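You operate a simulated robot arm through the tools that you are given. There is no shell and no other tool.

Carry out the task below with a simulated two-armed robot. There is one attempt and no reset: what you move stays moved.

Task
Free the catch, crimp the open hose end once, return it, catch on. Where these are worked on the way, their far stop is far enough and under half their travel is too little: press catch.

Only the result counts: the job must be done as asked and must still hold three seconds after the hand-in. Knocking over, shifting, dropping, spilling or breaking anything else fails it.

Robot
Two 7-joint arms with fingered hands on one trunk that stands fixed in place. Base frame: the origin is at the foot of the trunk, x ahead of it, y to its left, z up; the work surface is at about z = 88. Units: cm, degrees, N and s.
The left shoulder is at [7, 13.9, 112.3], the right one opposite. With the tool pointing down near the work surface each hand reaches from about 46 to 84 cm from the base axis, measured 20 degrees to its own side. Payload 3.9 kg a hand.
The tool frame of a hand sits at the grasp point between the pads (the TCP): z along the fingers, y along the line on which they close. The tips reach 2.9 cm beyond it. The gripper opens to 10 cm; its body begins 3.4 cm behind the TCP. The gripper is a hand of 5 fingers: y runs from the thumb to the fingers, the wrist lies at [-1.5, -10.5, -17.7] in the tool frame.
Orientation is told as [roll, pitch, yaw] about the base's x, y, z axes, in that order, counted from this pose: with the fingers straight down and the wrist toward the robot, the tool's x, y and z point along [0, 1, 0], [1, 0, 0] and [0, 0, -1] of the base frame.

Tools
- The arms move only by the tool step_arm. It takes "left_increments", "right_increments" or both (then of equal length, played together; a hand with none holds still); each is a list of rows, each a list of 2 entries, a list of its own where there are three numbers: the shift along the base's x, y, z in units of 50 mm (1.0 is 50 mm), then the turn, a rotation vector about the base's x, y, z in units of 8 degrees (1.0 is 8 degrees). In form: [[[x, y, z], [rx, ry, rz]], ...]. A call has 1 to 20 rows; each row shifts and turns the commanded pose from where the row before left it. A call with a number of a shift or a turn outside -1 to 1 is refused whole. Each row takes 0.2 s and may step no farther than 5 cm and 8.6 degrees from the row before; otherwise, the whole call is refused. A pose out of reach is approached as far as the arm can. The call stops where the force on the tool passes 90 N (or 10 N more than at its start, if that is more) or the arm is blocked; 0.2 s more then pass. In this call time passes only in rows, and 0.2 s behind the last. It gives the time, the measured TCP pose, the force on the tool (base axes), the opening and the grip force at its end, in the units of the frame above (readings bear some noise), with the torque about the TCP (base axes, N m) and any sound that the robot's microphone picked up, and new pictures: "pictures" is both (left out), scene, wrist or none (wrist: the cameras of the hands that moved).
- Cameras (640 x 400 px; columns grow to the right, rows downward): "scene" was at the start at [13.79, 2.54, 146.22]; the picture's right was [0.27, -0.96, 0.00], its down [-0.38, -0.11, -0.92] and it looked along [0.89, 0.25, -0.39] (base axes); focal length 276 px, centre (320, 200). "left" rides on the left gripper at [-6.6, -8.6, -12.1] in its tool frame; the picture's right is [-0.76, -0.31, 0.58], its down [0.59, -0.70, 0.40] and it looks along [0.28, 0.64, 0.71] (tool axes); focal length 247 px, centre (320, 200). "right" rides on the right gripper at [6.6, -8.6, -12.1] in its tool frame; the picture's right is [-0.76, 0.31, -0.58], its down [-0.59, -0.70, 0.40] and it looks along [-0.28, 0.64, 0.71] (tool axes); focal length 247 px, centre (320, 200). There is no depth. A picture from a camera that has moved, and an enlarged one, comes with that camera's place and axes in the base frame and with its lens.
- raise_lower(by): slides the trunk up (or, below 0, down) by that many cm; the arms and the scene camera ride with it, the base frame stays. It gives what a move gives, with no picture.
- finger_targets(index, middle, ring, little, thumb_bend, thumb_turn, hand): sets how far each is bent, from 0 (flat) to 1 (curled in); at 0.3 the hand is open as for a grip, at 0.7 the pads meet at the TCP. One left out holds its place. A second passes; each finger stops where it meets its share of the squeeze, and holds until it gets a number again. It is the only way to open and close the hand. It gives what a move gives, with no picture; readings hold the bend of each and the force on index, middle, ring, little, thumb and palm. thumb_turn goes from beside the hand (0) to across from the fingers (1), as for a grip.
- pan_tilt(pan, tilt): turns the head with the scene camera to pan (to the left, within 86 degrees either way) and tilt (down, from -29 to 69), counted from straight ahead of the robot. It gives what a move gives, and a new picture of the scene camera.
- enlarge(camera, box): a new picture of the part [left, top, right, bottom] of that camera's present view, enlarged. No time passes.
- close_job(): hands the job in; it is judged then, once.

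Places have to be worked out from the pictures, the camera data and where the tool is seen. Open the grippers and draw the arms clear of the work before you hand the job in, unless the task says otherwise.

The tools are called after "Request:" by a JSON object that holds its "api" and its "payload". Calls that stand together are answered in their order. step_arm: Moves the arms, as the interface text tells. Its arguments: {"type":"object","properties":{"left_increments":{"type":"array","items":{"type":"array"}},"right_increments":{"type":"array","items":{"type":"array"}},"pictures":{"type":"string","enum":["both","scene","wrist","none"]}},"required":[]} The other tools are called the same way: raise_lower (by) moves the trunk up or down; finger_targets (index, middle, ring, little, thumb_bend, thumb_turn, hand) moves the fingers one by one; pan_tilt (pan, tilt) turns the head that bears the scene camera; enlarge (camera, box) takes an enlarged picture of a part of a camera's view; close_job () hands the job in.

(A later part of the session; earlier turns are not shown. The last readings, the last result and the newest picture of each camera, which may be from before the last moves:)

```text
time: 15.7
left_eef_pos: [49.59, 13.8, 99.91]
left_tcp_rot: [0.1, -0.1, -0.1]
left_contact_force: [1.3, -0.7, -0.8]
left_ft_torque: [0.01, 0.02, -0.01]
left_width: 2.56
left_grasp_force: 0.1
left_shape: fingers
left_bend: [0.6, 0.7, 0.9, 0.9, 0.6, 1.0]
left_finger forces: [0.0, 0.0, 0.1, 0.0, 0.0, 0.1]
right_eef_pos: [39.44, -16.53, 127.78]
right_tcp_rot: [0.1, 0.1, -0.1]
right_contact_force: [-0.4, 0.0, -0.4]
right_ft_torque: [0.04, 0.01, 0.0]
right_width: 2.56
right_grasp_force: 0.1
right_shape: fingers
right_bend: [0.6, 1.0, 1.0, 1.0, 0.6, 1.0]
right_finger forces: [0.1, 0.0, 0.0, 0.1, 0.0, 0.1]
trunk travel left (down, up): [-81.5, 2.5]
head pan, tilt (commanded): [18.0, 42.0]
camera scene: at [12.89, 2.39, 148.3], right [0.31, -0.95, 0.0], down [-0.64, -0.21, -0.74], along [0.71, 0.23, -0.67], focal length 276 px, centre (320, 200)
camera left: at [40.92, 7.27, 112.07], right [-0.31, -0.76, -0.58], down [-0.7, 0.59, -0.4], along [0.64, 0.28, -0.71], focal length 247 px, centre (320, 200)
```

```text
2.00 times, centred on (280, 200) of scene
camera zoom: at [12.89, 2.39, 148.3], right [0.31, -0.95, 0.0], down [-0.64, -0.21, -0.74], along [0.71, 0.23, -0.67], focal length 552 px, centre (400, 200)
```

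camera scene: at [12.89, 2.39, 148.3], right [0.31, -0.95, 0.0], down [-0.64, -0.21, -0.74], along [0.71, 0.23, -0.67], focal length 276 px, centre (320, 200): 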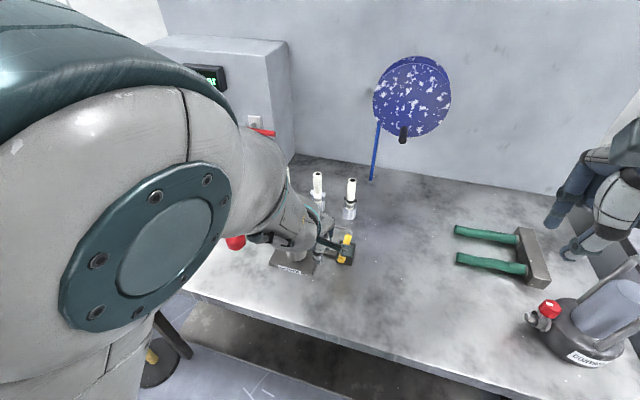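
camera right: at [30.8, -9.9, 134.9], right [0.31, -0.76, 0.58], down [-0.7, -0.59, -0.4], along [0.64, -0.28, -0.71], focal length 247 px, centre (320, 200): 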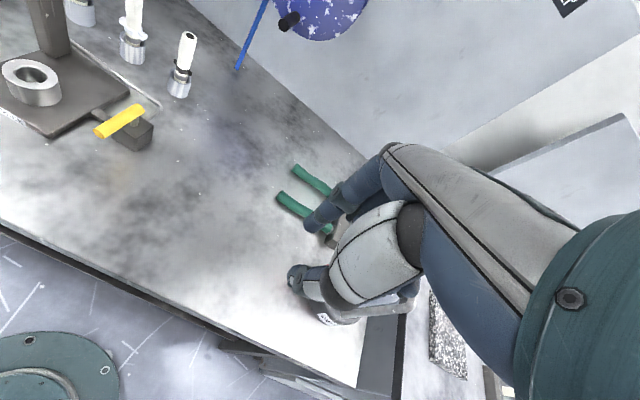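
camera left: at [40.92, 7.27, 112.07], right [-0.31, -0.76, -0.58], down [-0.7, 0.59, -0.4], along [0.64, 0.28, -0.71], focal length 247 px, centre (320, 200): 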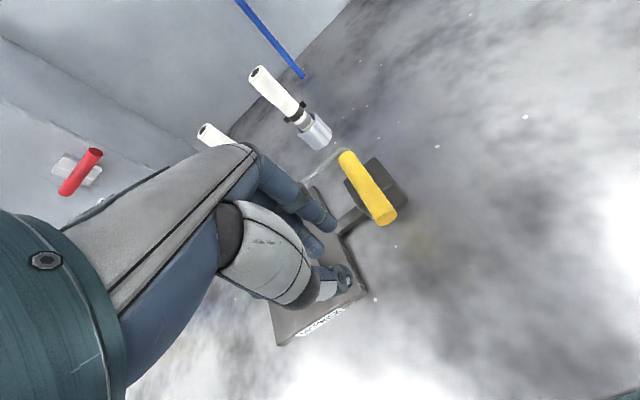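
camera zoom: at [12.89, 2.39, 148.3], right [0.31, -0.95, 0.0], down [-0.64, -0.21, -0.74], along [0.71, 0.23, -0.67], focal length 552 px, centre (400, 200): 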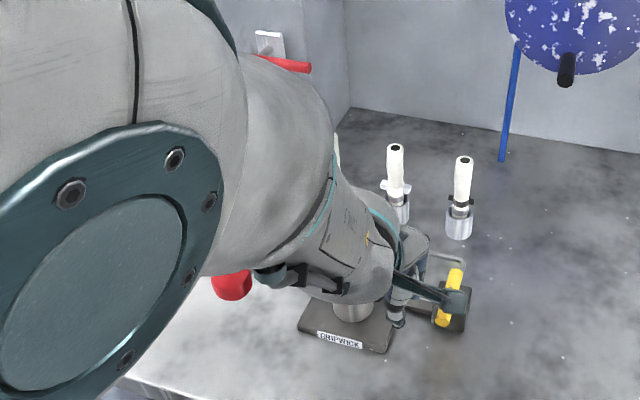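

The elbow swung up, so the forearm now clears the knob well. I lower the last 3.5 cm and push the handle gently toward −y.

Request:
{"api": "step_arm", "payload": {"left_increments": [[[0, 0, -0.4], [0, 0, 0]], [[0, 0, -0.3], [0, 0, 0]], [[0, -0.2, 0], [0, 0, 0]], [[0, -0.16, 0], [0, 0, 0]], [[0, -0.1, 0], [0, 0, 0]], [[0, -0.06, 0], [0, 0, 0]]], "pictures": "both"}}

Request:
{"api": "enlarge", "payload": {"camera": "left", "box": [240, 110, 440, 280]}}

```text
time: 17.1
left_eef_pos: [49.84, 11.52, 96.67]
left_tcp_rot: [-2.0, 0.1, 1.3]
left_contact_force: [-0.4, 1.3, -1.4]
left_ft_torque: [0.01, 0.04, -0.04]
left_width: 2.53
left_grasp_force: 0.6
left_shape: fingers
left_bend: [0.6, 0.7, 0.9, 0.9, 0.6, 1.0]
left_finger forces: [1.1, 0.1, 0.0, 0.1, 0.0, 0.1]
right_eef_pos: [39.32, -16.2, 127.8]
right_tcp_rot: [0.0, 0.0, -0.1]
right_contact_force: [0.1, -0.1, 0.9]
right_ft_torque: [0.0, 0.02, -0.02]
right_width: 2.55
right_grasp_force: 0.1
right_shape: fingers
right_bend: [0.6, 1.0, 1.0, 1.0, 0.6, 1.0]
right_finger forces: [0.1, 0.0, 0.0, 0.1, 0.0, 0.0]
trunk travel left (down, up): [-81.5, 2.5]
head pan, tilt (commanded): [18.0, 42.0]
camera scene: at [12.82, 2.66, 148.3], right [0.31, -0.95, 0.0], down [-0.64, -0.21, -0.74], along [0.71, 0.23, -0.67], focal length 276 px, centre (320, 200)
camera left: at [41.25, 5.29, 109.08], right [-0.29, -0.78, -0.55], down [-0.72, 0.56, -0.42], along [0.63, 0.27, -0.72], focal length 247 px, centre (320, 200)
```

scene: 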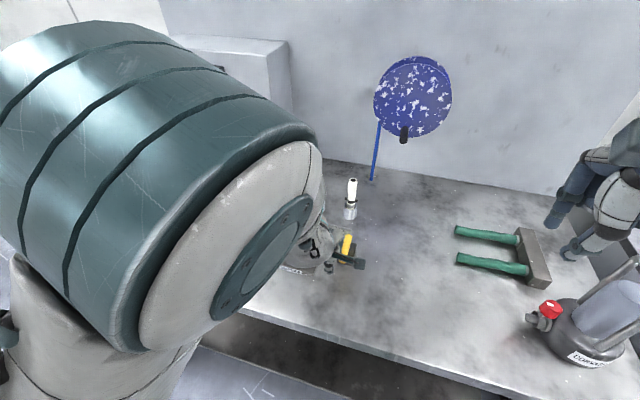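
left: 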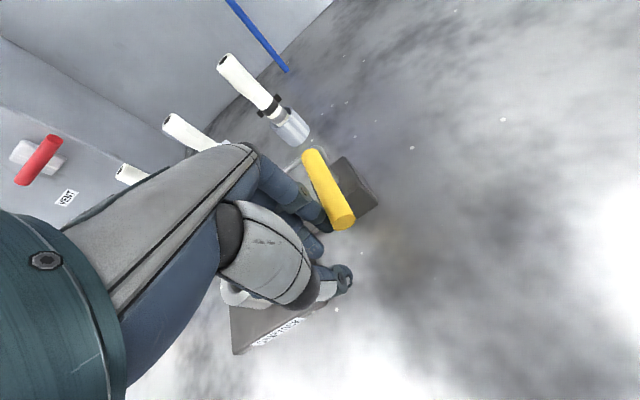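

```text
2.35 times, centred on (340, 195) of left
camera zoom: at [41.25, 5.29, 109.08], right [-0.29, -0.78, -0.55], down [-0.72, 0.56, -0.42], along [0.63, 0.27, -0.72], focal length 581 px, centre (273, 212)
```

zoom: 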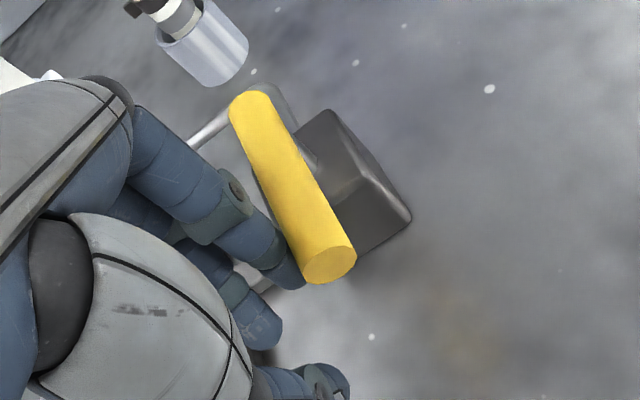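

The index is just touching the handle (1 N). I press on toward −y by another centimetre and compare.

Request:
{"api": "step_arm", "payload": {"left_increments": [[[0, -0.06, 0], [0, 0, 0]], [[0, -0.06, 0], [0, 0, 0]], [[0, -0.06, 0], [0, 0, 0]], [[0, -0.06, 0], [0, 0, 0]]], "pictures": "none"}}

Request:
{"api": "enlarge", "payload": {"camera": "left", "box": [240, 110, 440, 280]}}

```text
time: 18.1
left_eef_pos: [49.79, 10.35, 96.74]
left_tcp_rot: [-1.8, 0.1, 1.2]
left_contact_force: [-0.7, 0.8, 0.2]
left_ft_torque: [0.01, 0.02, 0.06]
left_width: 2.51
left_grasp_force: 0.2
left_shape: fingers
left_bend: [0.6, 0.7, 0.9, 0.9, 0.6, 1.0]
left_finger forces: [1.1, 0.0, 0.1, 0.1, 0.1, 0.0]
right_eef_pos: [39.34, -16.35, 127.82]
right_tcp_rot: [0.0, 0.1, 0.0]
right_contact_force: [-0.5, 0.1, -0.3]
right_ft_torque: [0.0, 0.01, 0.01]
right_width: 2.57
right_grasp_force: 0.1
right_shape: fingers
right_bend: [0.6, 1.0, 1.0, 1.0, 0.6, 1.0]
right_finger forces: [0.1, 0.1, 0.1, 0.0, 0.0, 0.1]
trunk travel left (down, up): [-81.5, 2.5]
head pan, tilt (commanded): [18.0, 42.0]
```

```text
2.35 times, centred on (340, 195) of left
camera zoom: at [41.26, 4.08, 109.06], right [-0.29, -0.78, -0.55], down [-0.71, 0.56, -0.42], along [0.64, 0.27, -0.72], focal length 581 px, centre (273, 212)
```

zoom: 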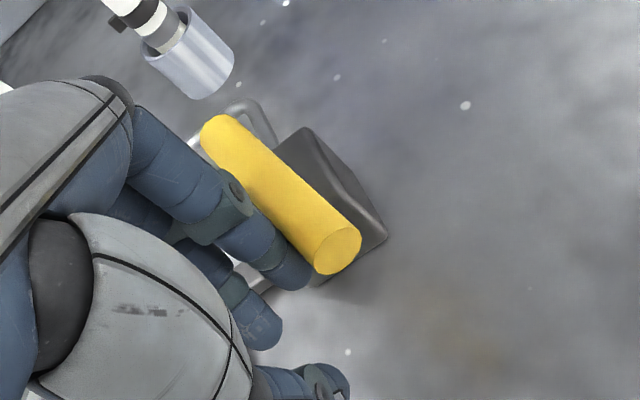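

The handle turns freely toward −y at about 1 N, so that is the freeing direction. I follow the arc around the stub.

Request:
{"api": "step_arm", "payload": {"left_increments": [[[0, -0.1, 0], [0, 0, 0]], [[0, -0.1, 0], [0, 0, 0]], [[0, -0.1, 0], [0, 0, 0]], [[0, -0.1, 0], [0, 0, 0]], [[0.06, -0.1, 0], [0, 0, 0]], [[0.08, -0.1, 0], [0, 0, 0]], [[0.1, -0.1, 0], [0, 0, 0]]], "pictures": "none"}}

Request:
{"api": "enlarge", "payload": {"camera": "left", "box": [220, 90, 460, 290]}}

```text
time: 19.7
left_eef_pos: [51.17, 6.18, 97.66]
left_tcp_rot: [-2.9, -0.3, 0.8]
left_contact_force: [-3.0, 2.8, 0.2]
left_ft_torque: [0.06, 0.06, 0.06]
left_width: 2.17
left_grasp_force: 1.8
left_shape: fingers
left_bend: [0.62, 0.7, 0.9, 0.9, 0.6, 1.0]
left_finger forces: [3.3, 0.0, 0.1, 0.1, 0.0, 0.0]
right_eef_pos: [39.29, -16.1, 127.95]
right_tcp_rot: [0.0, 0.0, -0.1]
right_contact_force: [-1.3, -0.4, 0.1]
right_ft_torque: [-0.01, -0.01, -0.03]
right_width: 2.56
right_grasp_force: 0.1
right_shape: fingers
right_bend: [0.6, 1.0, 1.0, 1.0, 0.6, 1.0]
right_finger forces: [0.0, 0.0, 0.0, 0.1, 0.1, 0.0]
trunk travel left (down, up): [-81.5, 2.5]
head pan, tilt (commanded): [18.0, 42.0]
```

```text
2.00 times, centred on (340, 190) of left
camera zoom: at [42.45, 0.29, 109.97], right [-0.29, -0.79, -0.54], down [-0.71, 0.56, -0.43], along [0.64, 0.26, -0.72], focal length 494 px, centre (280, 220)
```

zoom: 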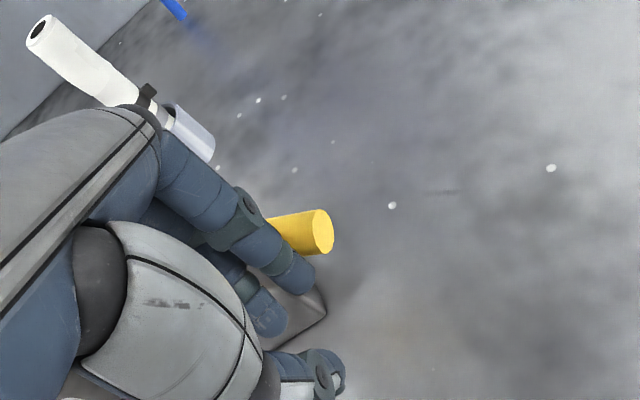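

The handle has swung to roughly 75° at about 3 N. I now push mainly along +x to bring it to its far stop.

Request:
{"api": "step_arm", "payload": {"left_increments": [[[0.1, -0.03, 0], [0, 0, 0]], [[0.1, -0.02, 0], [0, 0, 0]], [[0.1, 0, 0], [0, 0, 0]]], "pictures": "none"}}

Request:
{"api": "enlarge", "payload": {"camera": "left", "box": [220, 90, 460, 290]}}

Request:
{"api": "enlarge", "payload": {"camera": "scene", "box": [290, 190, 410, 300]}}

```text
time: 20.5
left_eef_pos: [52.79, 5.98, 98.24]
left_tcp_rot: [-3.0, -1.3, 0.8]
left_contact_force: [-7.7, -0.2, 6.0]
left_ft_torque: [-0.05, 0.14, -0.1]
left_width: 0.91
left_grasp_force: 4.4
left_shape: fingers
left_bend: [0.72, 0.7, 0.9, 0.9, 0.6, 1.0]
left_finger forces: [9.5, 0.0, 0.0, 0.0, 0.1, 0.0]
right_eef_pos: [39.14, -16.23, 127.88]
right_tcp_rot: [0.0, -0.1, -0.1]
right_contact_force: [-0.2, -1.2, 0.1]
right_ft_torque: [-0.02, -0.01, 0.01]
right_width: 2.57
right_grasp_force: 0.0
right_shape: fingers
right_bend: [0.6, 1.0, 1.0, 1.0, 0.6, 1.0]
right_finger forces: [0.0, 0.1, 0.1, 0.0, 0.0, 0.0]
trunk travel left (down, up): [-81.5, 2.5]
head pan, tilt (commanded): [18.0, 42.0]
```

```text
2.00 times, centred on (340, 190) of left
camera zoom: at [43.87, 0.0, 110.53], right [-0.28, -0.79, -0.54], down [-0.7, 0.56, -0.45], along [0.65, 0.25, -0.71], focal length 494 px, centre (280, 220)
```

zoom: 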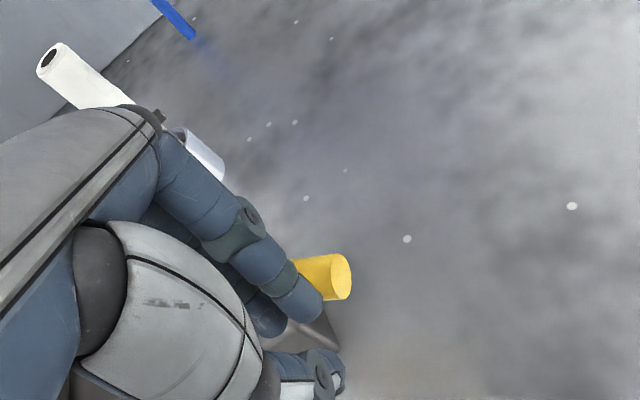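

```text
3.64 times, centred on (350, 245) of scene
camera zoom: at [12.57, 2.65, 148.33], right [0.31, -0.95, 0.0], down [-0.64, -0.21, -0.74], along [0.71, 0.23, -0.67], focal length 1004 px, centre (211, 36)
```

zoom: 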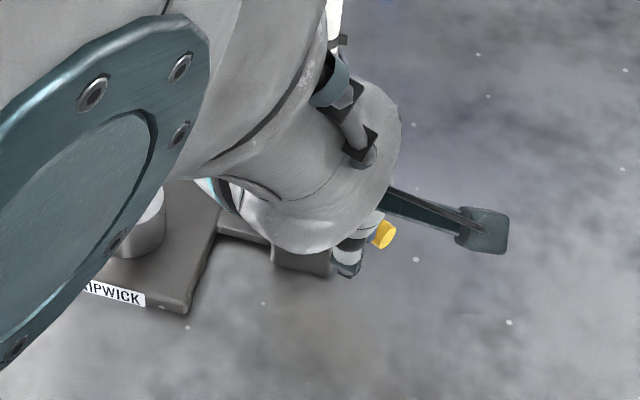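

The handle end now lies near [53.8, 4.2], about 67° round, but the left arm is at the edge of its reach and riding up. I withdraw the left hand and will finish the turn with the right hand.

Request:
{"api": "step_arm", "payload": {"left_increments": [[[-0.3, 0.1, 0], [0, 0, 0]], [[-0.3, 0.3, 0.2], [0, 0, 0]], [[-0.1, 0.3, 0.7], [0, 0, 0]], [[0, 0.3, 0.8], [0, 0, 0]], [[-0.1, 0.5, 0.7], [0, 0, 0]], [[-0.2, 0.6, 0.6], [0, 0, 0.3]], [[-0.2, 0.6, 0.6], [0, 0, 0.5]], [[-0.2, 0.6, 0.6], [0, 0, 0.5]], [[-0.1, 0.6, 0.6], [0, 0, 0.5]]], "pictures": "scene"}}

Request:
{"api": "enlarge", "payload": {"camera": "scene", "box": [210, 170, 410, 300]}}

```text
time: 22.5
left_eef_pos: [44.76, 26.03, 120.71]
left_tcp_rot: [0.0, 0.1, 14.4]
left_contact_force: [0.2, -0.1, -0.2]
left_ft_torque: [0.01, 0.01, 0.03]
left_width: 2.5
left_grasp_force: 0.1
left_shape: fingers
left_bend: [0.6, 0.7, 0.9, 0.9, 0.6, 1.0]
left_finger forces: [0.0, 0.0, 0.0, 0.1, 0.0, 0.1]
left hand out of reach, approached as far as the arm can: row 4
right_eef_pos: [39.32, -16.14, 127.85]
right_tcp_rot: [-0.1, 0.0, -0.1]
right_contact_force: [1.0, 0.2, -0.4]
right_ft_torque: [-0.01, 0.02, 0.03]
right_width: 2.54
right_grasp_force: 0.0
right_shape: fingers
right_bend: [0.6, 1.0, 1.0, 1.0, 0.6, 1.0]
right_finger forces: [0.0, 0.0, 0.0, 0.0, 0.0, 0.0]
trunk travel left (down, up): [-81.5, 2.5]
head pan, tilt (commanded): [18.0, 42.0]
camera scene: at [12.8, 2.75, 148.29], right [0.31, -0.95, 0.0], down [-0.64, -0.21, -0.74], along [0.71, 0.23, -0.67], focal length 276 px, centre (320, 200)
```

scene: 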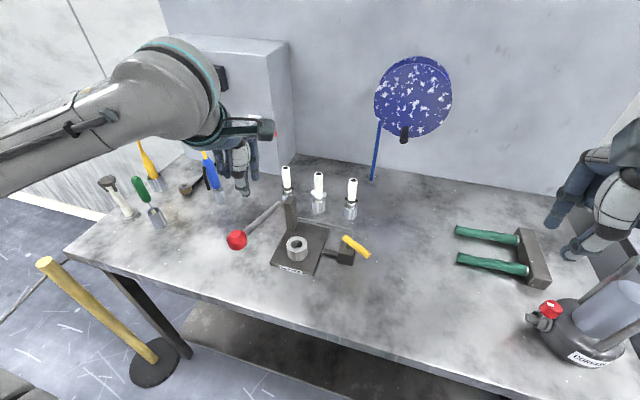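

```text
3.08 times, centred on (310, 235) of scene
camera zoom: at [12.8, 2.75, 148.29], right [0.31, -0.95, 0.0], down [-0.64, -0.21, -0.74], along [0.71, 0.23, -0.67], focal length 849 px, centre (351, 92)
```

zoom: 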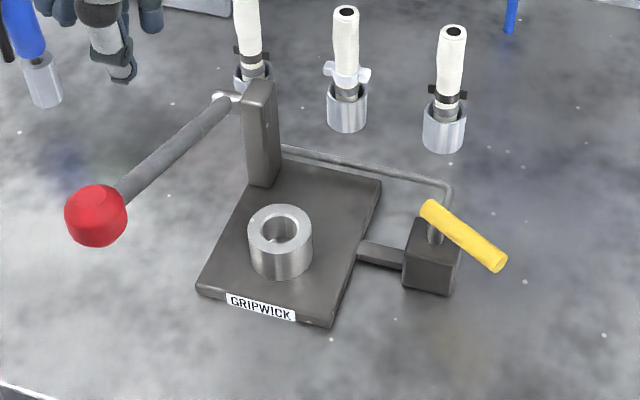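

The handle now points at about 62–65° toward −y. I park the left hand further up and left, and bring the trunk back down to where the right hand reached well.

Request:
{"api": "step_arm", "payload": {"left_increments": [[[0, 0.5, 0.5], [0, 0, 0]], [[0, 0.5, 0.6], [0, 0, 0]], [[0, 0.4, 0.7], [0, 0, 0]], [[0, 0.2, 0.7], [0, 0, 0]], [[0, 0, 0.7], [0, 0, 0]]], "pictures": "none"}}

Request:
{"api": "raise_lower", "payload": {"by": -5}}

Request:
{"api": "finger_targets", "payload": {"hand": "right", "index": 0.7, "middle": 0.7, "ring": 1.0, "little": 1.0, "thumb_bend": 0.7, "thumb_turn": 1.0}}

```text
time: 23.7
left_eef_pos: [44.74, 33.78, 136.55]
left_tcp_rot: [0.1, 0.0, 14.3]
left_contact_force: [-0.1, 0.0, 1.2]
left_ft_torque: [0.0, 0.01, 0.02]
left_width: 2.55
left_grasp_force: 0.0
left_shape: fingers
left_bend: [0.6, 0.7, 0.9, 0.9, 0.6, 1.0]
left_finger forces: [0.0, 0.0, 0.0, 0.0, 0.0, 0.0]
right_eef_pos: [39.21, -16.38, 127.92]
right_tcp_rot: [0.0, 0.0, -0.1]
right_contact_force: [0.3, 0.7, 0.2]
right_ft_torque: [0.05, -0.05, 0.01]
right_width: 2.54
right_grasp_force: 0.0
right_shape: fingers
right_bend: [0.6, 1.0, 1.0, 1.0, 0.6, 1.0]
right_finger forces: [0.0, 0.0, 0.0, 0.0, 0.1, 0.0]
trunk travel left (down, up): [-81.5, 2.5]
head pan, tilt (commanded): [18.0, 42.0]
```

```text
time: 24.7
left_eef_pos: [44.77, 33.81, 131.45]
left_tcp_rot: [0.0, 0.1, 14.2]
left_contact_force: [0.3, -0.2, 0.0]
left_ft_torque: [0.01, 0.01, -0.04]
left_width: 2.53
left_grasp_force: 0.0
left_shape: fingers
left_bend: [0.6, 0.7, 0.9, 0.9, 0.6, 1.0]
left_finger forces: [0.1, 0.0, 0.1, 0.0, 0.0, 0.0]
right_eef_pos: [39.31, -16.28, 122.6]
right_tcp_rot: [0.1, 0.0, 0.0]
right_contact_force: [0.3, 0.0, 0.1]
right_ft_torque: [0.01, 0.0, -0.02]
right_width: 2.55
right_grasp_force: 0.1
right_shape: fingers
right_bend: [0.6, 1.0, 1.0, 1.0, 0.6, 1.0]
right_finger forces: [0.0, 0.1, 0.0, 0.0, 0.0, 0.0]
trunk travel left (down, up): [-76.5, 7.5]
head pan, tilt (commanded): [18.0, 42.0]
```

```text
time: 25.7
left_eef_pos: [44.77, 33.85, 131.48]
left_tcp_rot: [-0.1, 0.0, 14.4]
left_contact_force: [0.1, 0.2, -0.9]
left_ft_torque: [0.02, 0.0, 0.02]
left_width: 2.54
left_grasp_force: 0.0
left_shape: fingers
left_bend: [0.6, 0.7, 0.9, 0.9, 0.6, 1.0]
left_finger forces: [0.1, 0.1, 0.0, 0.1, 0.0, 0.0]
right_eef_pos: [39.4, -16.32, 122.8]
right_tcp_rot: [0.1, 0.0, -0.1]
right_contact_force: [0.2, 0.0, -0.1]
right_ft_torque: [-0.02, 0.02, 0.0]
right_width: 0.18
right_grasp_force: 0.1
right_shape: fingers
right_bend: [0.7, 0.7, 1.0, 1.0, 0.7, 1.0]
right_finger forces: [0.0, 0.0, 0.0, 0.0, 0.0, 0.0]
trunk travel left (down, up): [-76.5, 7.5]
head pan, tilt (commanded): [18.0, 42.0]
```

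Now I bring the right hand in beside the handle's end on its robot side and lower it to handle height.

Request:
{"api": "step_arm", "payload": {"right_increments": [[[0.31, 0.71, -0.36], [0, 0, 0]], [[0.31, 0.71, -0.36], [0, 0, 0]], [[0.31, 0.71, -0.36], [0, 0, 0]], [[0.31, 0.71, -0.36], [0, 0, 0]], [[0.31, 0.71, -0.36], [0, 0, 0]], [[0.31, 0.71, -0.36], [0, 0, 0]], [[0, 0, -0.78], [0, 0, 0]], [[0, 0, -0.78], [0, 0, 0]], [[0, 0, -0.78], [0, 0, 0]], [[0, 0, -0.74], [0, 0, 0]]], "pictures": "wrist"}}

Request:
{"api": "enlarge", "payload": {"camera": "right", "box": [200, 90, 420, 290]}}

```text
time: 27.9
left_eef_pos: [44.9, 33.78, 131.58]
left_tcp_rot: [-0.1, 0.0, 14.3]
left_contact_force: [-0.3, 0.6, -0.4]
left_ft_torque: [0.03, 0.01, 0.01]
left_width: 2.5
left_grasp_force: 0.1
left_shape: fingers
left_bend: [0.6, 0.7, 0.9, 0.9, 0.6, 1.0]
left_finger forces: [0.0, 0.0, 0.0, 0.0, 0.0, 0.0]
right_eef_pos: [48.75, 4.98, 96.57]
right_tcp_rot: [-0.1, 0.0, -0.2]
right_contact_force: [-0.5, -0.8, -0.2]
right_ft_torque: [-0.01, -0.03, 0.03]
right_width: 0.16
right_grasp_force: 0.0
right_shape: fingers
right_bend: [0.7, 0.7, 1.0, 1.0, 0.7, 1.0]
right_finger forces: [0.1, 0.0, 0.1, 0.1, 0.0, 0.0]
trunk travel left (down, up): [-76.5, 7.5]
head pan, tilt (commanded): [18.0, 42.0]
camera right: at [40.06, 11.52, 108.59], right [0.31, -0.76, 0.58], down [-0.7, -0.59, -0.4], along [0.64, -0.28, -0.71], focal length 247 px, centre (320, 200)
```

right: 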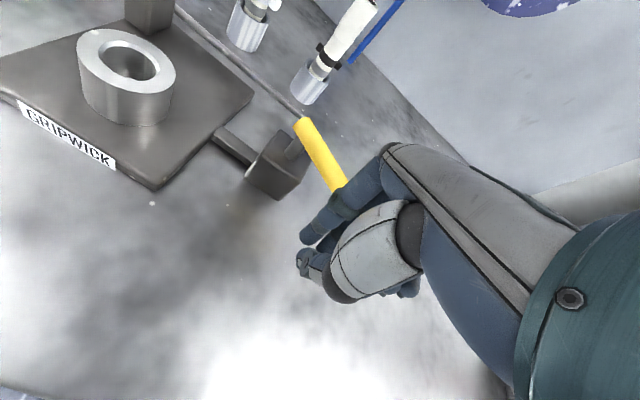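

```text
2.00 times, centred on (310, 190) of right
camera zoom: at [40.06, 11.52, 108.59], right [0.31, -0.76, 0.58], down [-0.7, -0.59, -0.4], along [0.64, -0.28, -0.71], focal length 494 px, centre (340, 220)
```

zoom: 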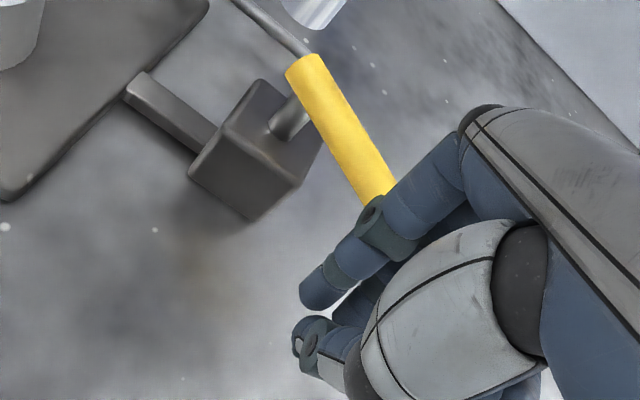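

The finger is close to the handle but without contact. I push toward +x in small steps.

Request:
{"api": "step_arm", "payload": {"right_increments": [[[0.3, 0, 0], [0, 0, 0]], [[0.2, 0, 0], [0, 0, 0]], [[0.1, 0, 0], [0, 0, 0]], [[0.1, 0, 0], [0, 0, 0]], [[0.1, 0, 0], [0, 0, 0]], [[0.1, 0, 0], [0, 0, 0]]], "pictures": "none"}}

Request:
{"api": "enlarge", "payload": {"camera": "right", "box": [200, 90, 420, 290]}}

```text
time: 29.3
left_eef_pos: [44.23, 33.94, 131.63]
left_tcp_rot: [-0.1, -0.2, 14.4]
left_contact_force: [-0.3, -0.2, -0.1]
left_ft_torque: [0.03, -0.04, 0.0]
left_width: 2.54
left_grasp_force: 0.0
left_shape: fingers
left_bend: [0.6, 0.7, 0.9, 0.9, 0.6, 1.0]
left_finger forces: [0.1, 0.0, 0.0, 0.0, 0.0, 0.0]
right_eef_pos: [52.73, 5.14, 96.94]
right_tcp_rot: [0.0, -0.3, 0.1]
right_contact_force: [-19.6, 3.5, 11.5]
right_ft_torque: [-0.07, 0.04, -0.13]
right_width: 0.0
right_grasp_force: 11.2
right_shape: fingers
right_bend: [0.71, 0.72, 1.0, 1.0, 0.69, 1.0]
right_finger forces: [7.7, 15.5, 0.0, 0.1, 0.0, 0.1]
trunk travel left (down, up): [-76.5, 7.5]
head pan, tilt (commanded): [18.0, 42.0]
```

```text
2.00 times, centred on (310, 190) of right
camera zoom: at [44.03, 11.64, 108.94], right [0.3, -0.76, 0.58], down [-0.7, -0.59, -0.4], along [0.64, -0.28, -0.71], focal length 494 px, centre (340, 220)
```

zoom: 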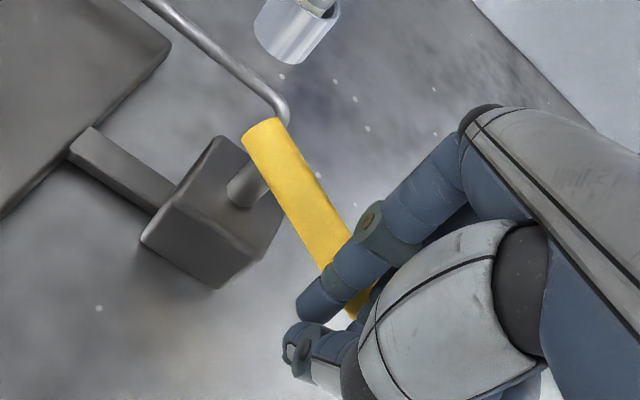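

At 20 N the handle no longer moves (still about 60°), whereas it turned at 1–3 N before, so this is its far stop: the catch is freed. I withdraw the right hand back, up and aside.

Request:
{"api": "step_arm", "payload": {"right_increments": [[[-0.4, 0, 0], [0, 0, 0]], [[-0.4, 0, 0.2], [0, 0, 0]], [[0, 0, 0.8], [0, 0, 0]], [[0, -0.2, 0.8], [0, 0, 0]], [[-0.2, -0.5, 0.7], [0, 0, 0]], [[-0.3, -0.7, 0.5], [0, 0, 0]], [[-0.3, -0.7, 0.5], [0, 0, 0]], [[-0.3, -0.7, 0.4], [0, 0, 0]], [[-0.3, -0.7, 0.4], [0, 0, 0]], [[-0.2, -0.7, 0.3], [0, 0, 0]]], "pictures": "scene"}}

Request:
{"api": "finger_targets", "payload": {"hand": "left", "index": 0.45, "middle": 0.45, "ring": 1.0, "little": 1.0, "thumb_bend": 0.45, "thumb_turn": 1.0}}

Request:
{"api": "enlarge", "payload": {"camera": "scene", "box": [190, 140, 390, 290]}}

```text
time: 31.5
left_eef_pos: [44.68, 33.86, 131.55]
left_tcp_rot: [0.1, -0.1, 14.3]
left_contact_force: [0.6, -0.7, -0.2]
left_ft_torque: [0.06, 0.01, 0.0]
left_width: 2.55
left_grasp_force: 0.1
left_shape: fingers
left_bend: [0.6, 0.7, 0.9, 0.9, 0.6, 1.0]
left_finger forces: [0.0, 0.0, 0.0, 0.1, 0.1, 0.0]
right_eef_pos: [41.03, -16.18, 119.6]
right_tcp_rot: [0.0, 0.0, 0.0]
right_contact_force: [-0.9, -0.1, -0.2]
right_ft_torque: [-0.03, 0.0, -0.01]
right_width: 0.15
right_grasp_force: 0.0
right_shape: fingers
right_bend: [0.7, 0.7, 1.0, 1.0, 0.7, 1.0]
right_finger forces: [0.0, 0.0, 0.1, 0.0, 0.0, 0.0]
trunk travel left (down, up): [-76.5, 7.5]
head pan, tilt (commanded): [18.0, 42.0]
camera scene: at [12.76, 2.45, 143.31], right [0.31, -0.95, 0.0], down [-0.64, -0.21, -0.74], along [0.71, 0.23, -0.67], focal length 276 px, centre (320, 200)
```

scene: 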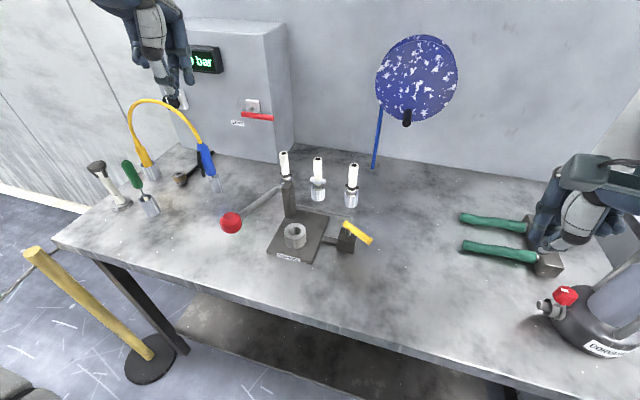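

```text
time: 32.5
left_eef_pos: [44.73, 33.87, 131.58]
left_tcp_rot: [0.0, 0.0, 14.3]
left_contact_force: [0.0, 0.6, 1.3]
left_ft_torque: [0.02, -0.04, 0.0]
left_width: 6.19
left_grasp_force: 0.1
left_shape: fingers
left_bend: [0.45, 0.45, 1.0, 1.0, 0.45, 0.99]
left_finger forces: [0.0, 0.1, 0.0, 0.1, 0.1, 0.0]
right_eef_pos: [41.2, -15.91, 119.79]
right_tcp_rot: [0.1, 0.0, -0.1]
right_contact_force: [-0.1, 0.5, -0.1]
right_ft_torque: [0.04, -0.01, -0.01]
right_width: 0.11
right_grasp_force: 0.1
right_shape: fingers
right_bend: [0.7, 0.7, 1.0, 1.0, 0.7, 1.0]
right_finger forces: [0.0, 0.0, 0.0, 0.1, 0.0, 0.0]
trunk travel left (down, up): [-76.5, 7.5]
head pan, tilt (commanded): [18.0, 42.0]
```

```text
2.67 times, centred on (290, 215) of scene
camera zoom: at [12.82, 2.6, 143.3], right [0.31, -0.95, 0.0], down [-0.64, -0.21, -0.74], along [0.71, 0.23, -0.67], focal length 736 px, centre (400, 160)
```

zoom: 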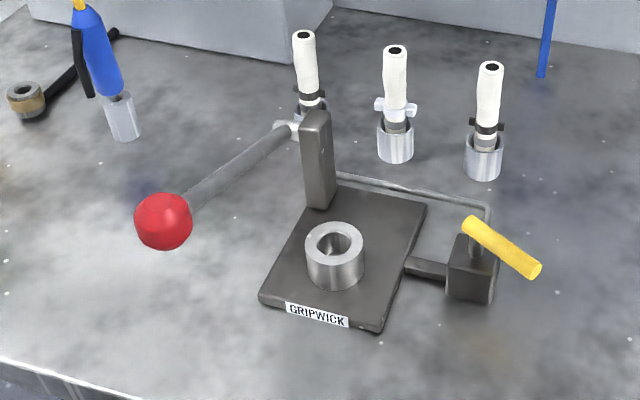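

The catch stays turned away. Now for the open hose end (middle): I set the left hand for a pinch (index, middle and thumb) and bring it high above the middle cup.

Request:
{"api": "step_arm", "payload": {"left_increments": [[[0.66, -0.27, -0.3], [0, 0, 0]], [[0.66, -0.27, -0.3], [0, 0, 0]], [[0.66, -0.27, -0.3], [0, 0, 0]], [[0.66, -0.27, -0.3], [0, 0, 0]], [[0.66, -0.27, -0.3], [0, 0, 0]], [[0.66, -0.27, -0.3], [0, 0, 0]], [[0.66, -0.27, -0.3], [0, 0, 0]], [[0.66, -0.27, -0.3], [0, 0, 0]]], "pictures": "both"}}

```text
time: 34.3
left_eef_pos: [71.42, 22.89, 119.18]
left_tcp_rot: [0.1, 0.0, 14.3]
left_contact_force: [-0.5, 0.3, -0.8]
left_ft_torque: [0.02, 0.03, -0.03]
left_width: 6.2
left_grasp_force: 0.1
left_shape: fingers
left_bend: [0.45, 0.45, 1.0, 1.0, 0.45, 0.99]
left_finger forces: [0.0, 0.0, 0.1, 0.0, 0.1, 0.0]
right_eef_pos: [41.36, -15.98, 119.54]
right_tcp_rot: [-0.1, 0.1, -0.2]
right_contact_force: [0.0, 0.3, 1.1]
right_ft_torque: [0.02, -0.01, 0.02]
right_width: 0.12
right_grasp_force: 0.0
right_shape: fingers
right_bend: [0.7, 0.7, 1.0, 1.0, 0.7, 1.0]
right_finger forces: [0.1, 0.1, 0.0, 0.0, 0.0, 0.0]
trunk travel left (down, up): [-76.5, 7.5]
head pan, tilt (commanded): [18.0, 42.0]
camera scene: at [13.09, 2.55, 143.27], right [0.31, -0.95, 0.0], down [-0.64, -0.21, -0.74], along [0.71, 0.23, -0.67], focal length 276 px, centre (320, 200)
camera left: at [64.54, 14.5, 131.34], right [-0.11, -0.81, -0.58], down [-0.83, 0.4, -0.4], along [0.55, 0.43, -0.71], focal length 247 px, centre (320, 200)
```

scene: 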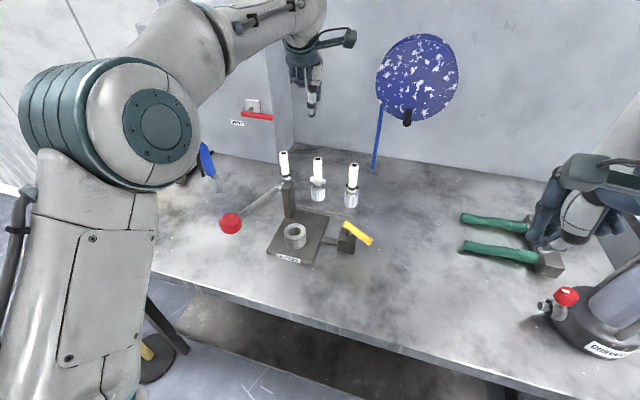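
left: 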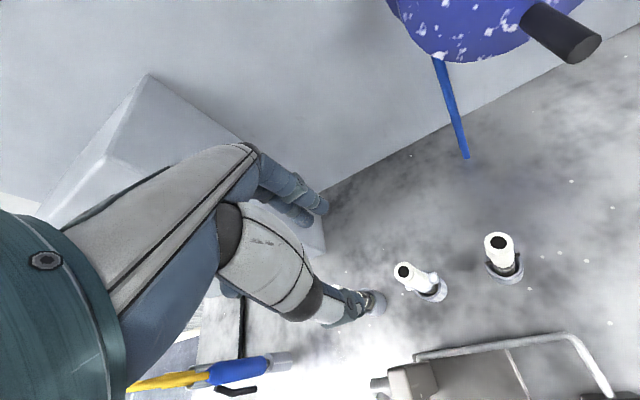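

The middle hose top shows exactly where predicted ([72.5, 22.5, 101.5]). I enlarge to refine its position and tilt.

Request:
{"api": "enlarge", "payload": {"camera": "left", "box": [340, 210, 540, 330]}}

Request:
{"api": "enlarge", "payload": {"camera": "scene", "box": [265, 140, 375, 220]}}

```text
3.20 times, centred on (440, 270) of left
camera zoom: at [64.54, 14.5, 131.34], right [-0.11, -0.81, -0.58], down [-0.83, 0.4, -0.4], along [0.55, 0.43, -0.71], focal length 790 px, centre (-64, -24)
```

zoom: 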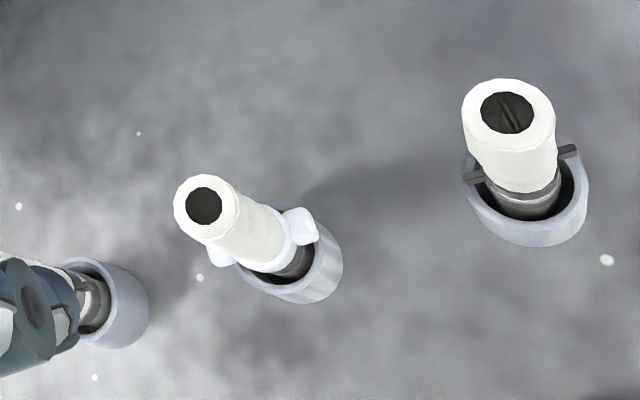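

```text
5.00 times, centred on (320, 180) of scene
camera zoom: at [13.09, 2.55, 143.27], right [0.31, -0.95, 0.0], down [-0.64, -0.21, -0.74], along [0.71, 0.23, -0.67], focal length 1380 px, centre (320, 300)
```

zoom: 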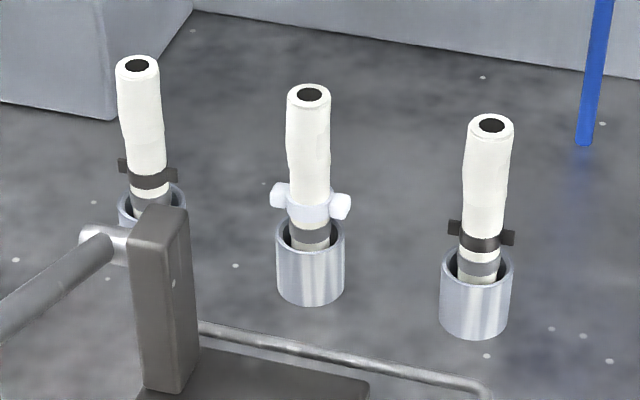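

Refined: hose top [72.45, 22.4, 101.6], leaning only slightly. I centre the hand over it and descend to just above the hose for a check.

Request:
{"api": "step_arm", "payload": {"left_increments": [[[0.2, -0.18, -0.4], [0, 0, 0]], [[0, 0, -0.8], [0, 0, 0]], [[0, 0, -0.9], [0, 0, 0]]], "pictures": "both"}}

Request:
{"api": "enlarge", "payload": {"camera": "left", "box": [230, 140, 450, 320]}}

Request:
{"api": "enlarge", "payload": {"camera": "scene", "box": [260, 90, 380, 220]}}

```text
time: 35.1
left_eef_pos: [72.19, 22.17, 108.95]
left_tcp_rot: [0.0, -0.1, 14.2]
left_contact_force: [0.5, 1.1, -0.4]
left_ft_torque: [0.02, 0.02, -0.03]
left_width: 6.21
left_grasp_force: 0.1
left_shape: fingers
left_bend: [0.45, 0.45, 1.0, 1.0, 0.45, 0.99]
left_finger forces: [0.1, 0.1, 0.0, 0.0, 0.0, 0.0]
right_eef_pos: [41.08, -15.83, 119.58]
right_tcp_rot: [0.0, 0.0, -0.1]
right_contact_force: [0.9, -0.4, 0.2]
right_ft_torque: [0.03, 0.02, 0.0]
right_width: 0.16
right_grasp_force: 0.1
right_shape: fingers
right_bend: [0.7, 0.7, 1.0, 1.0, 0.7, 1.0]
right_finger forces: [0.0, 0.1, 0.0, 0.1, 0.0, 0.0]
trunk travel left (down, up): [-76.5, 7.5]
head pan, tilt (commanded): [18.0, 42.0]
camera scene: at [12.88, 2.64, 143.3], right [0.31, -0.95, 0.0], down [-0.64, -0.21, -0.74], along [0.71, 0.23, -0.67], focal length 276 px, centre (320, 200)
camera left: at [65.44, 13.76, 121.04], right [-0.11, -0.81, -0.58], down [-0.83, 0.4, -0.4], along [0.55, 0.43, -0.71], focal length 247 px, centre (320, 200)
```

scene: 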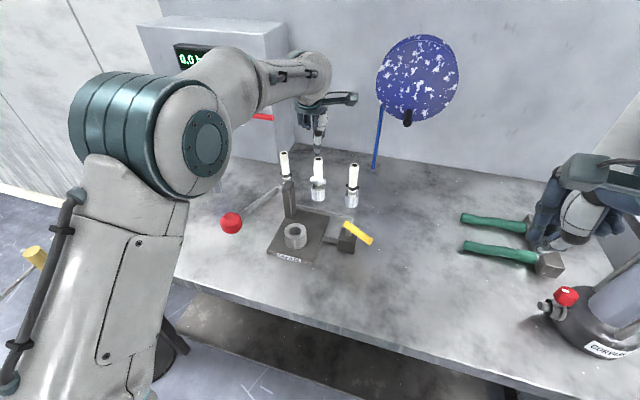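
left: 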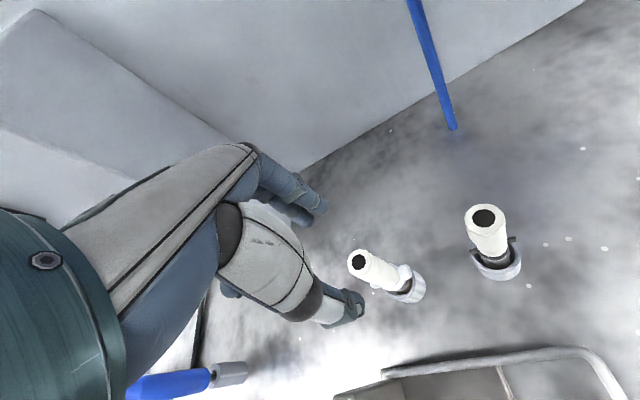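

```text
2.22 times, centred on (340, 230) of left
camera zoom: at [65.44, 13.76, 121.04], right [-0.11, -0.81, -0.58], down [-0.83, 0.4, -0.4], along [0.55, 0.43, -0.71], focal length 549 px, centre (276, 133)
```

zoom: 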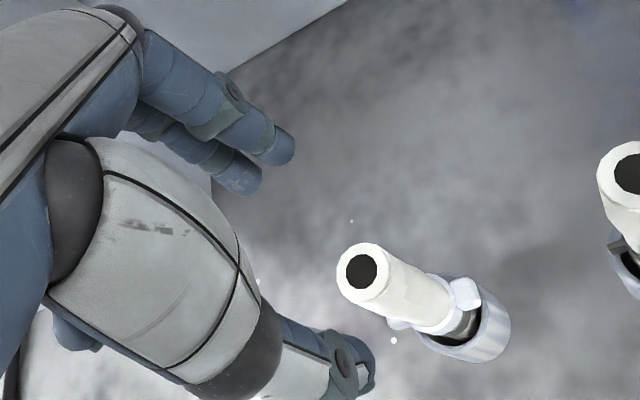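

```text
3.08 times, centred on (320, 155) of scene
camera zoom: at [12.88, 2.64, 143.3], right [0.31, -0.95, 0.0], down [-0.64, -0.21, -0.74], along [0.71, 0.23, -0.67], focal length 849 px, centre (320, 338)
```

zoom: 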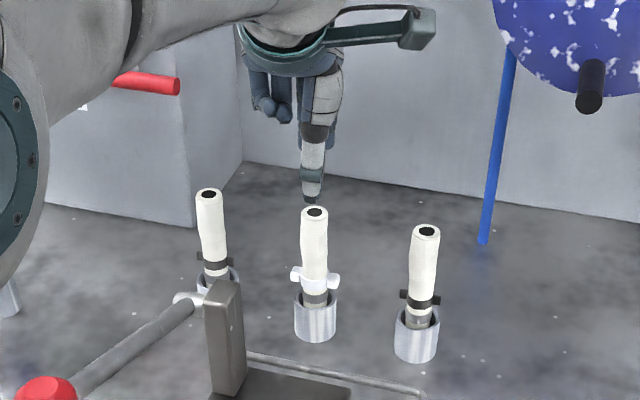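

The hand is centred over the hose; fingers straddle it with ~2 cm to spare. I descend to grasp height (TCP z≈99).

Request:
{"api": "step_arm", "payload": {"left_increments": [[[0.02, 0, -0.7], [0, 0, 0]], [[0.02, 0, -0.7], [0, 0, 0]], [[0, 0, -0.6], [0, 0, 0]]], "pictures": "wrist"}}

Request:
{"api": "enlarge", "payload": {"camera": "left", "box": [210, 140, 450, 330]}}

Request:
{"api": "enlarge", "payload": {"camera": "scene", "box": [260, 110, 380, 220]}}

```text
time: 35.9
left_eef_pos: [72.54, 22.21, 99.19]
left_tcp_rot: [0.0, -0.1, 14.3]
left_contact_force: [0.8, -0.5, -0.3]
left_ft_torque: [0.0, 0.05, -0.01]
left_width: 6.22
left_grasp_force: 0.0
left_shape: fingers
left_bend: [0.45, 0.45, 1.0, 1.0, 0.45, 0.99]
left_finger forces: [0.0, 0.0, 0.0, 0.1, 0.0, 0.0]
right_eef_pos: [41.2, -15.9, 119.63]
right_tcp_rot: [0.0, 0.0, -0.1]
right_contact_force: [0.0, -1.7, 0.2]
right_ft_torque: [0.01, 0.0, 0.01]
right_width: 0.12
right_grasp_force: 0.1
right_shape: fingers
right_bend: [0.7, 0.7, 1.0, 1.0, 0.7, 1.0]
right_finger forces: [0.1, 0.1, 0.0, 0.1, 0.0, 0.0]
trunk travel left (down, up): [-76.5, 7.5]
head pan, tilt (commanded): [18.0, 42.0]
camera left: at [65.61, 13.69, 111.13], right [-0.11, -0.81, -0.58], down [-0.83, 0.4, -0.4], along [0.55, 0.43, -0.71], focal length 247 px, centre (320, 200)
```

left: 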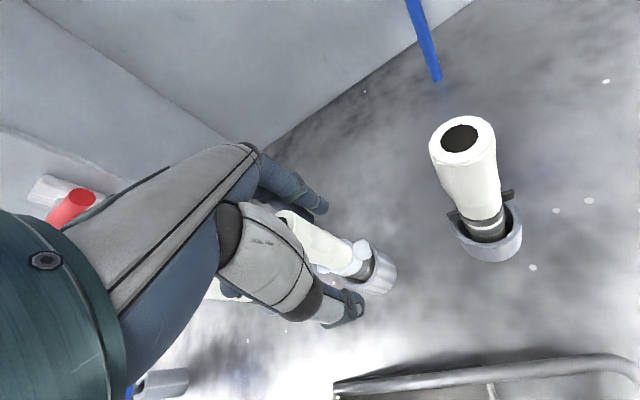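

```text
2.11 times, centred on (330, 235) of left
camera zoom: at [65.61, 13.69, 111.13], right [-0.11, -0.81, -0.58], down [-0.83, 0.4, -0.4], along [0.55, 0.43, -0.71], focal length 520 px, centre (299, 126)
```

zoom: 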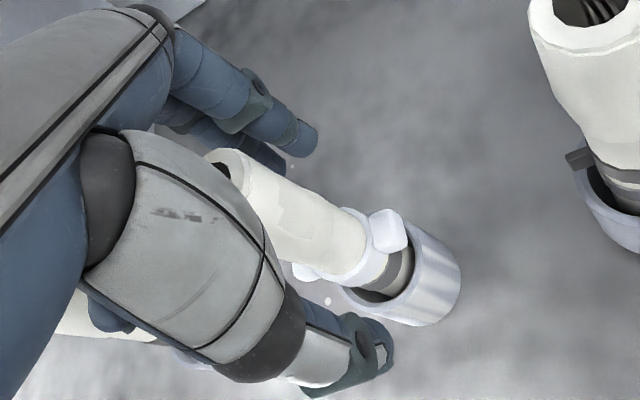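

```text
3.64 times, centred on (320, 165) of scene
camera zoom: at [12.88, 2.62, 143.3], right [0.31, -0.95, 0.0], down [-0.64, -0.21, -0.74], along [0.71, 0.23, -0.67], focal length 1004 px, centre (320, 327)
```

zoom: 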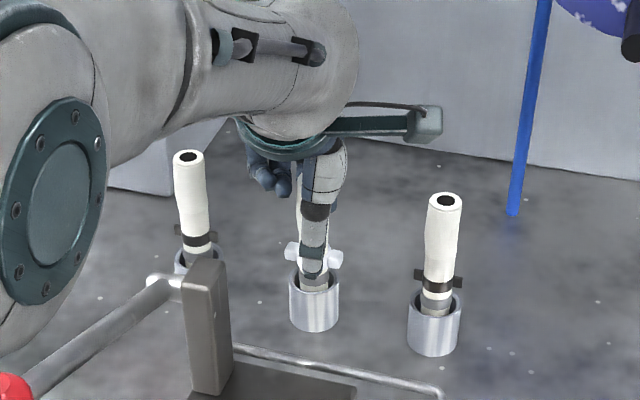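

The thumb and fingers straddle the white tube with tips just above the clip ears. I close index, middle and thumb onto it.

Request:
{"api": "finger_targets", "payload": {"hand": "left", "index": 0.72, "middle": 0.72, "thumb_bend": 0.72}}

Request:
{"api": "enlarge", "payload": {"camera": "left", "box": [210, 140, 450, 330]}}

Request:
{"api": "enlarge", "payload": {"camera": "scene", "box": [260, 110, 380, 220]}}

```text
time: 36.9
left_eef_pos: [72.42, 22.22, 99.05]
left_tcp_rot: [0.0, 0.0, 14.3]
left_contact_force: [-0.5, 1.5, -0.1]
left_ft_torque: [0.0, 0.05, 0.0]
left_width: 1.74
left_grasp_force: 8.8
left_shape: fingers
left_bend: [0.65, 0.66, 1.0, 1.0, 0.64, 1.0]
left_finger forces: [4.6, 4.7, 0.1, 0.0, 9.0, 0.0]
right_eef_pos: [41.17, -15.91, 119.72]
right_tcp_rot: [0.0, 0.0, -0.1]
right_contact_force: [-0.6, 1.1, -0.1]
right_ft_torque: [0.0, -0.02, -0.01]
right_width: 0.17
right_grasp_force: 0.1
right_shape: fingers
right_bend: [0.7, 0.7, 1.0, 1.0, 0.7, 1.0]
right_finger forces: [0.1, 0.1, 0.0, 0.0, 0.0, 0.1]
trunk travel left (down, up): [-76.5, 7.5]
head pan, tilt (commanded): [18.0, 42.0]
```

```text
2.11 times, centred on (330, 235) of left
camera zoom: at [65.57, 13.69, 111.16], right [-0.11, -0.81, -0.58], down [-0.83, 0.4, -0.4], along [0.55, 0.43, -0.71], focal length 520 px, centre (299, 126)
```

zoom: 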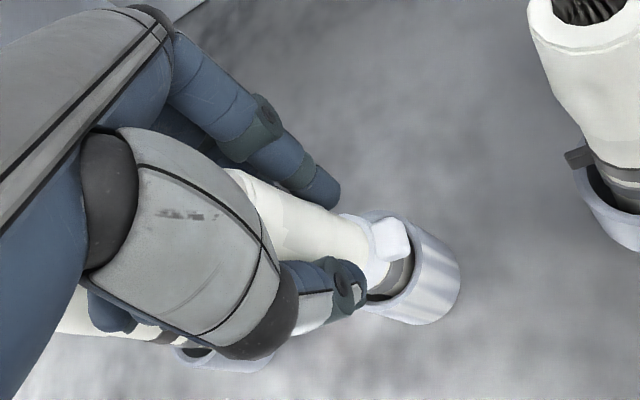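

```text
3.64 times, centred on (320, 165) of scene
camera zoom: at [12.83, 2.62, 143.3], right [0.31, -0.95, 0.0], down [-0.64, -0.21, -0.74], along [0.71, 0.23, -0.67], focal length 1004 px, centre (320, 327)
```

zoom: 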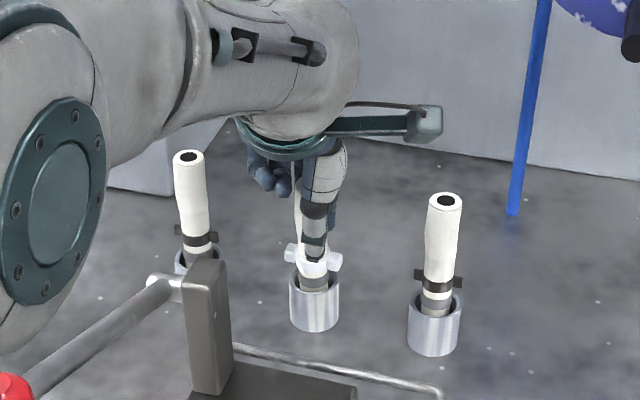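

The grip holds at about 9 N on the tube, clear of the ears. I lift it straight up 12 cm, slowly.

Request:
{"api": "step_arm", "payload": {"left_increments": [[[0, 0, 0.2], [0, 0, 0]], [[0, 0, 0.4], [0, 0, 0]], [[0, 0, 0.5], [0, 0, 0]], [[0, 0, 0.5], [0, 0, 0]], [[0, 0, 0.5], [0, 0, 0]], [[0, 0, 0.3], [0, 0, 0]]], "pictures": "both"}}

Request:
{"api": "enlarge", "payload": {"camera": "left", "box": [210, 140, 450, 330]}}

Request:
{"api": "enlarge", "payload": {"camera": "scene", "box": [250, 80, 380, 210]}}

```text
time: 38.3
left_eef_pos: [72.29, 22.19, 111.0]
left_tcp_rot: [0.0, 0.0, 14.3]
left_contact_force: [-0.5, -0.1, -0.9]
left_ft_torque: [-0.01, 0.0, 0.01]
left_width: 1.74
left_grasp_force: 9.3
left_shape: fingers
left_bend: [0.65, 0.66, 1.0, 1.0, 0.64, 1.0]
left_finger forces: [4.6, 5.0, 0.1, 0.0, 8.8, 0.0]
right_eef_pos: [41.14, -15.84, 119.68]
right_tcp_rot: [0.0, 0.0, -0.2]
right_contact_force: [0.0, 0.6, -0.1]
right_ft_torque: [0.01, 0.0, -0.03]
right_width: 0.14
right_grasp_force: 0.0
right_shape: fingers
right_bend: [0.7, 0.7, 1.0, 1.0, 0.7, 1.0]
right_finger forces: [0.1, 0.0, 0.0, 0.1, 0.0, 0.0]
trunk travel left (down, up): [-76.5, 7.5]
head pan, tilt (commanded): [18.0, 42.0]
camera scene: at [12.81, 2.62, 143.3], right [0.31, -0.95, 0.0], down [-0.64, -0.21, -0.74], along [0.71, 0.23, -0.67], focal length 276 px, centre (320, 200)
camera left: at [65.51, 13.64, 123.17], right [-0.11, -0.81, -0.58], down [-0.83, 0.4, -0.4], along [0.55, 0.43, -0.71], focal length 247 px, centre (320, 200)
```

scene: 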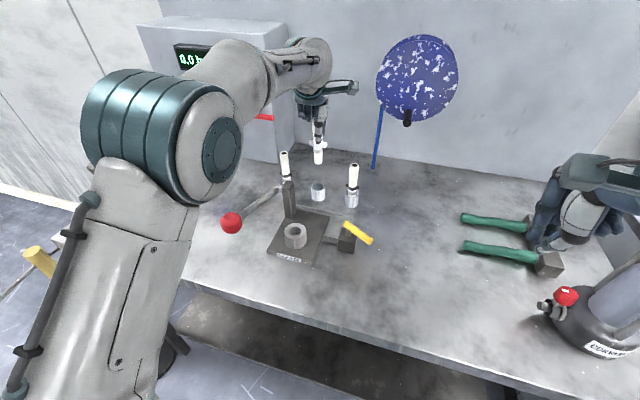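
left: 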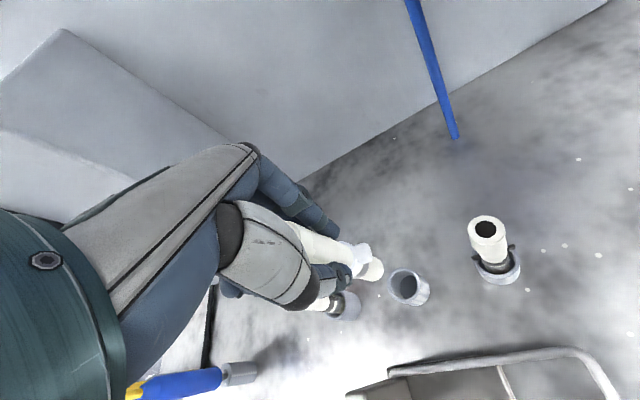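

```text
2.11 times, centred on (330, 235) of left
camera zoom: at [65.51, 13.64, 123.17], right [-0.11, -0.81, -0.58], down [-0.83, 0.4, -0.4], along [0.55, 0.43, -0.71], focal length 520 px, centre (299, 126)
```

zoom: 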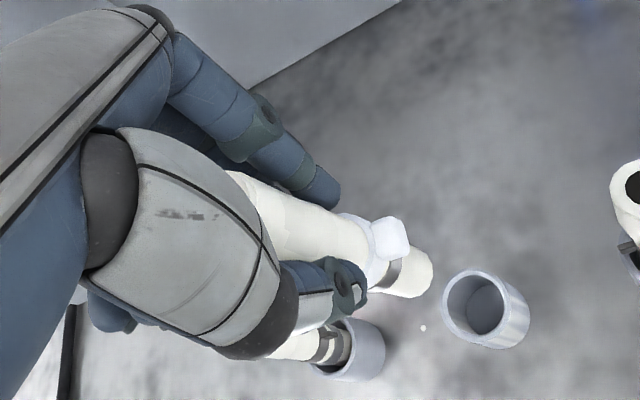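

```text
3.08 times, centred on (315, 145) of scene
camera zoom: at [12.81, 2.62, 143.3], right [0.31, -0.95, 0.0], down [-0.64, -0.21, -0.74], along [0.71, 0.23, -0.67], focal length 849 px, centre (335, 369)
```

zoom: 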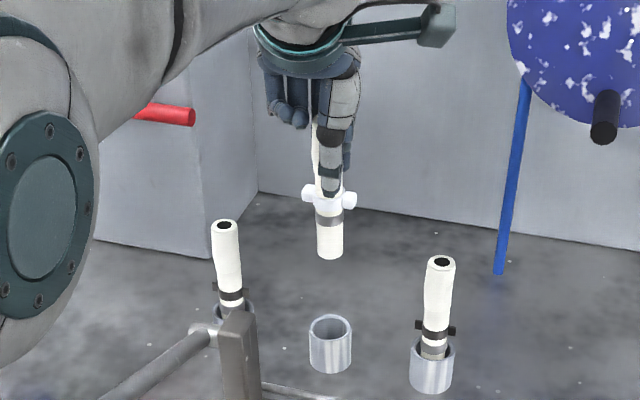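

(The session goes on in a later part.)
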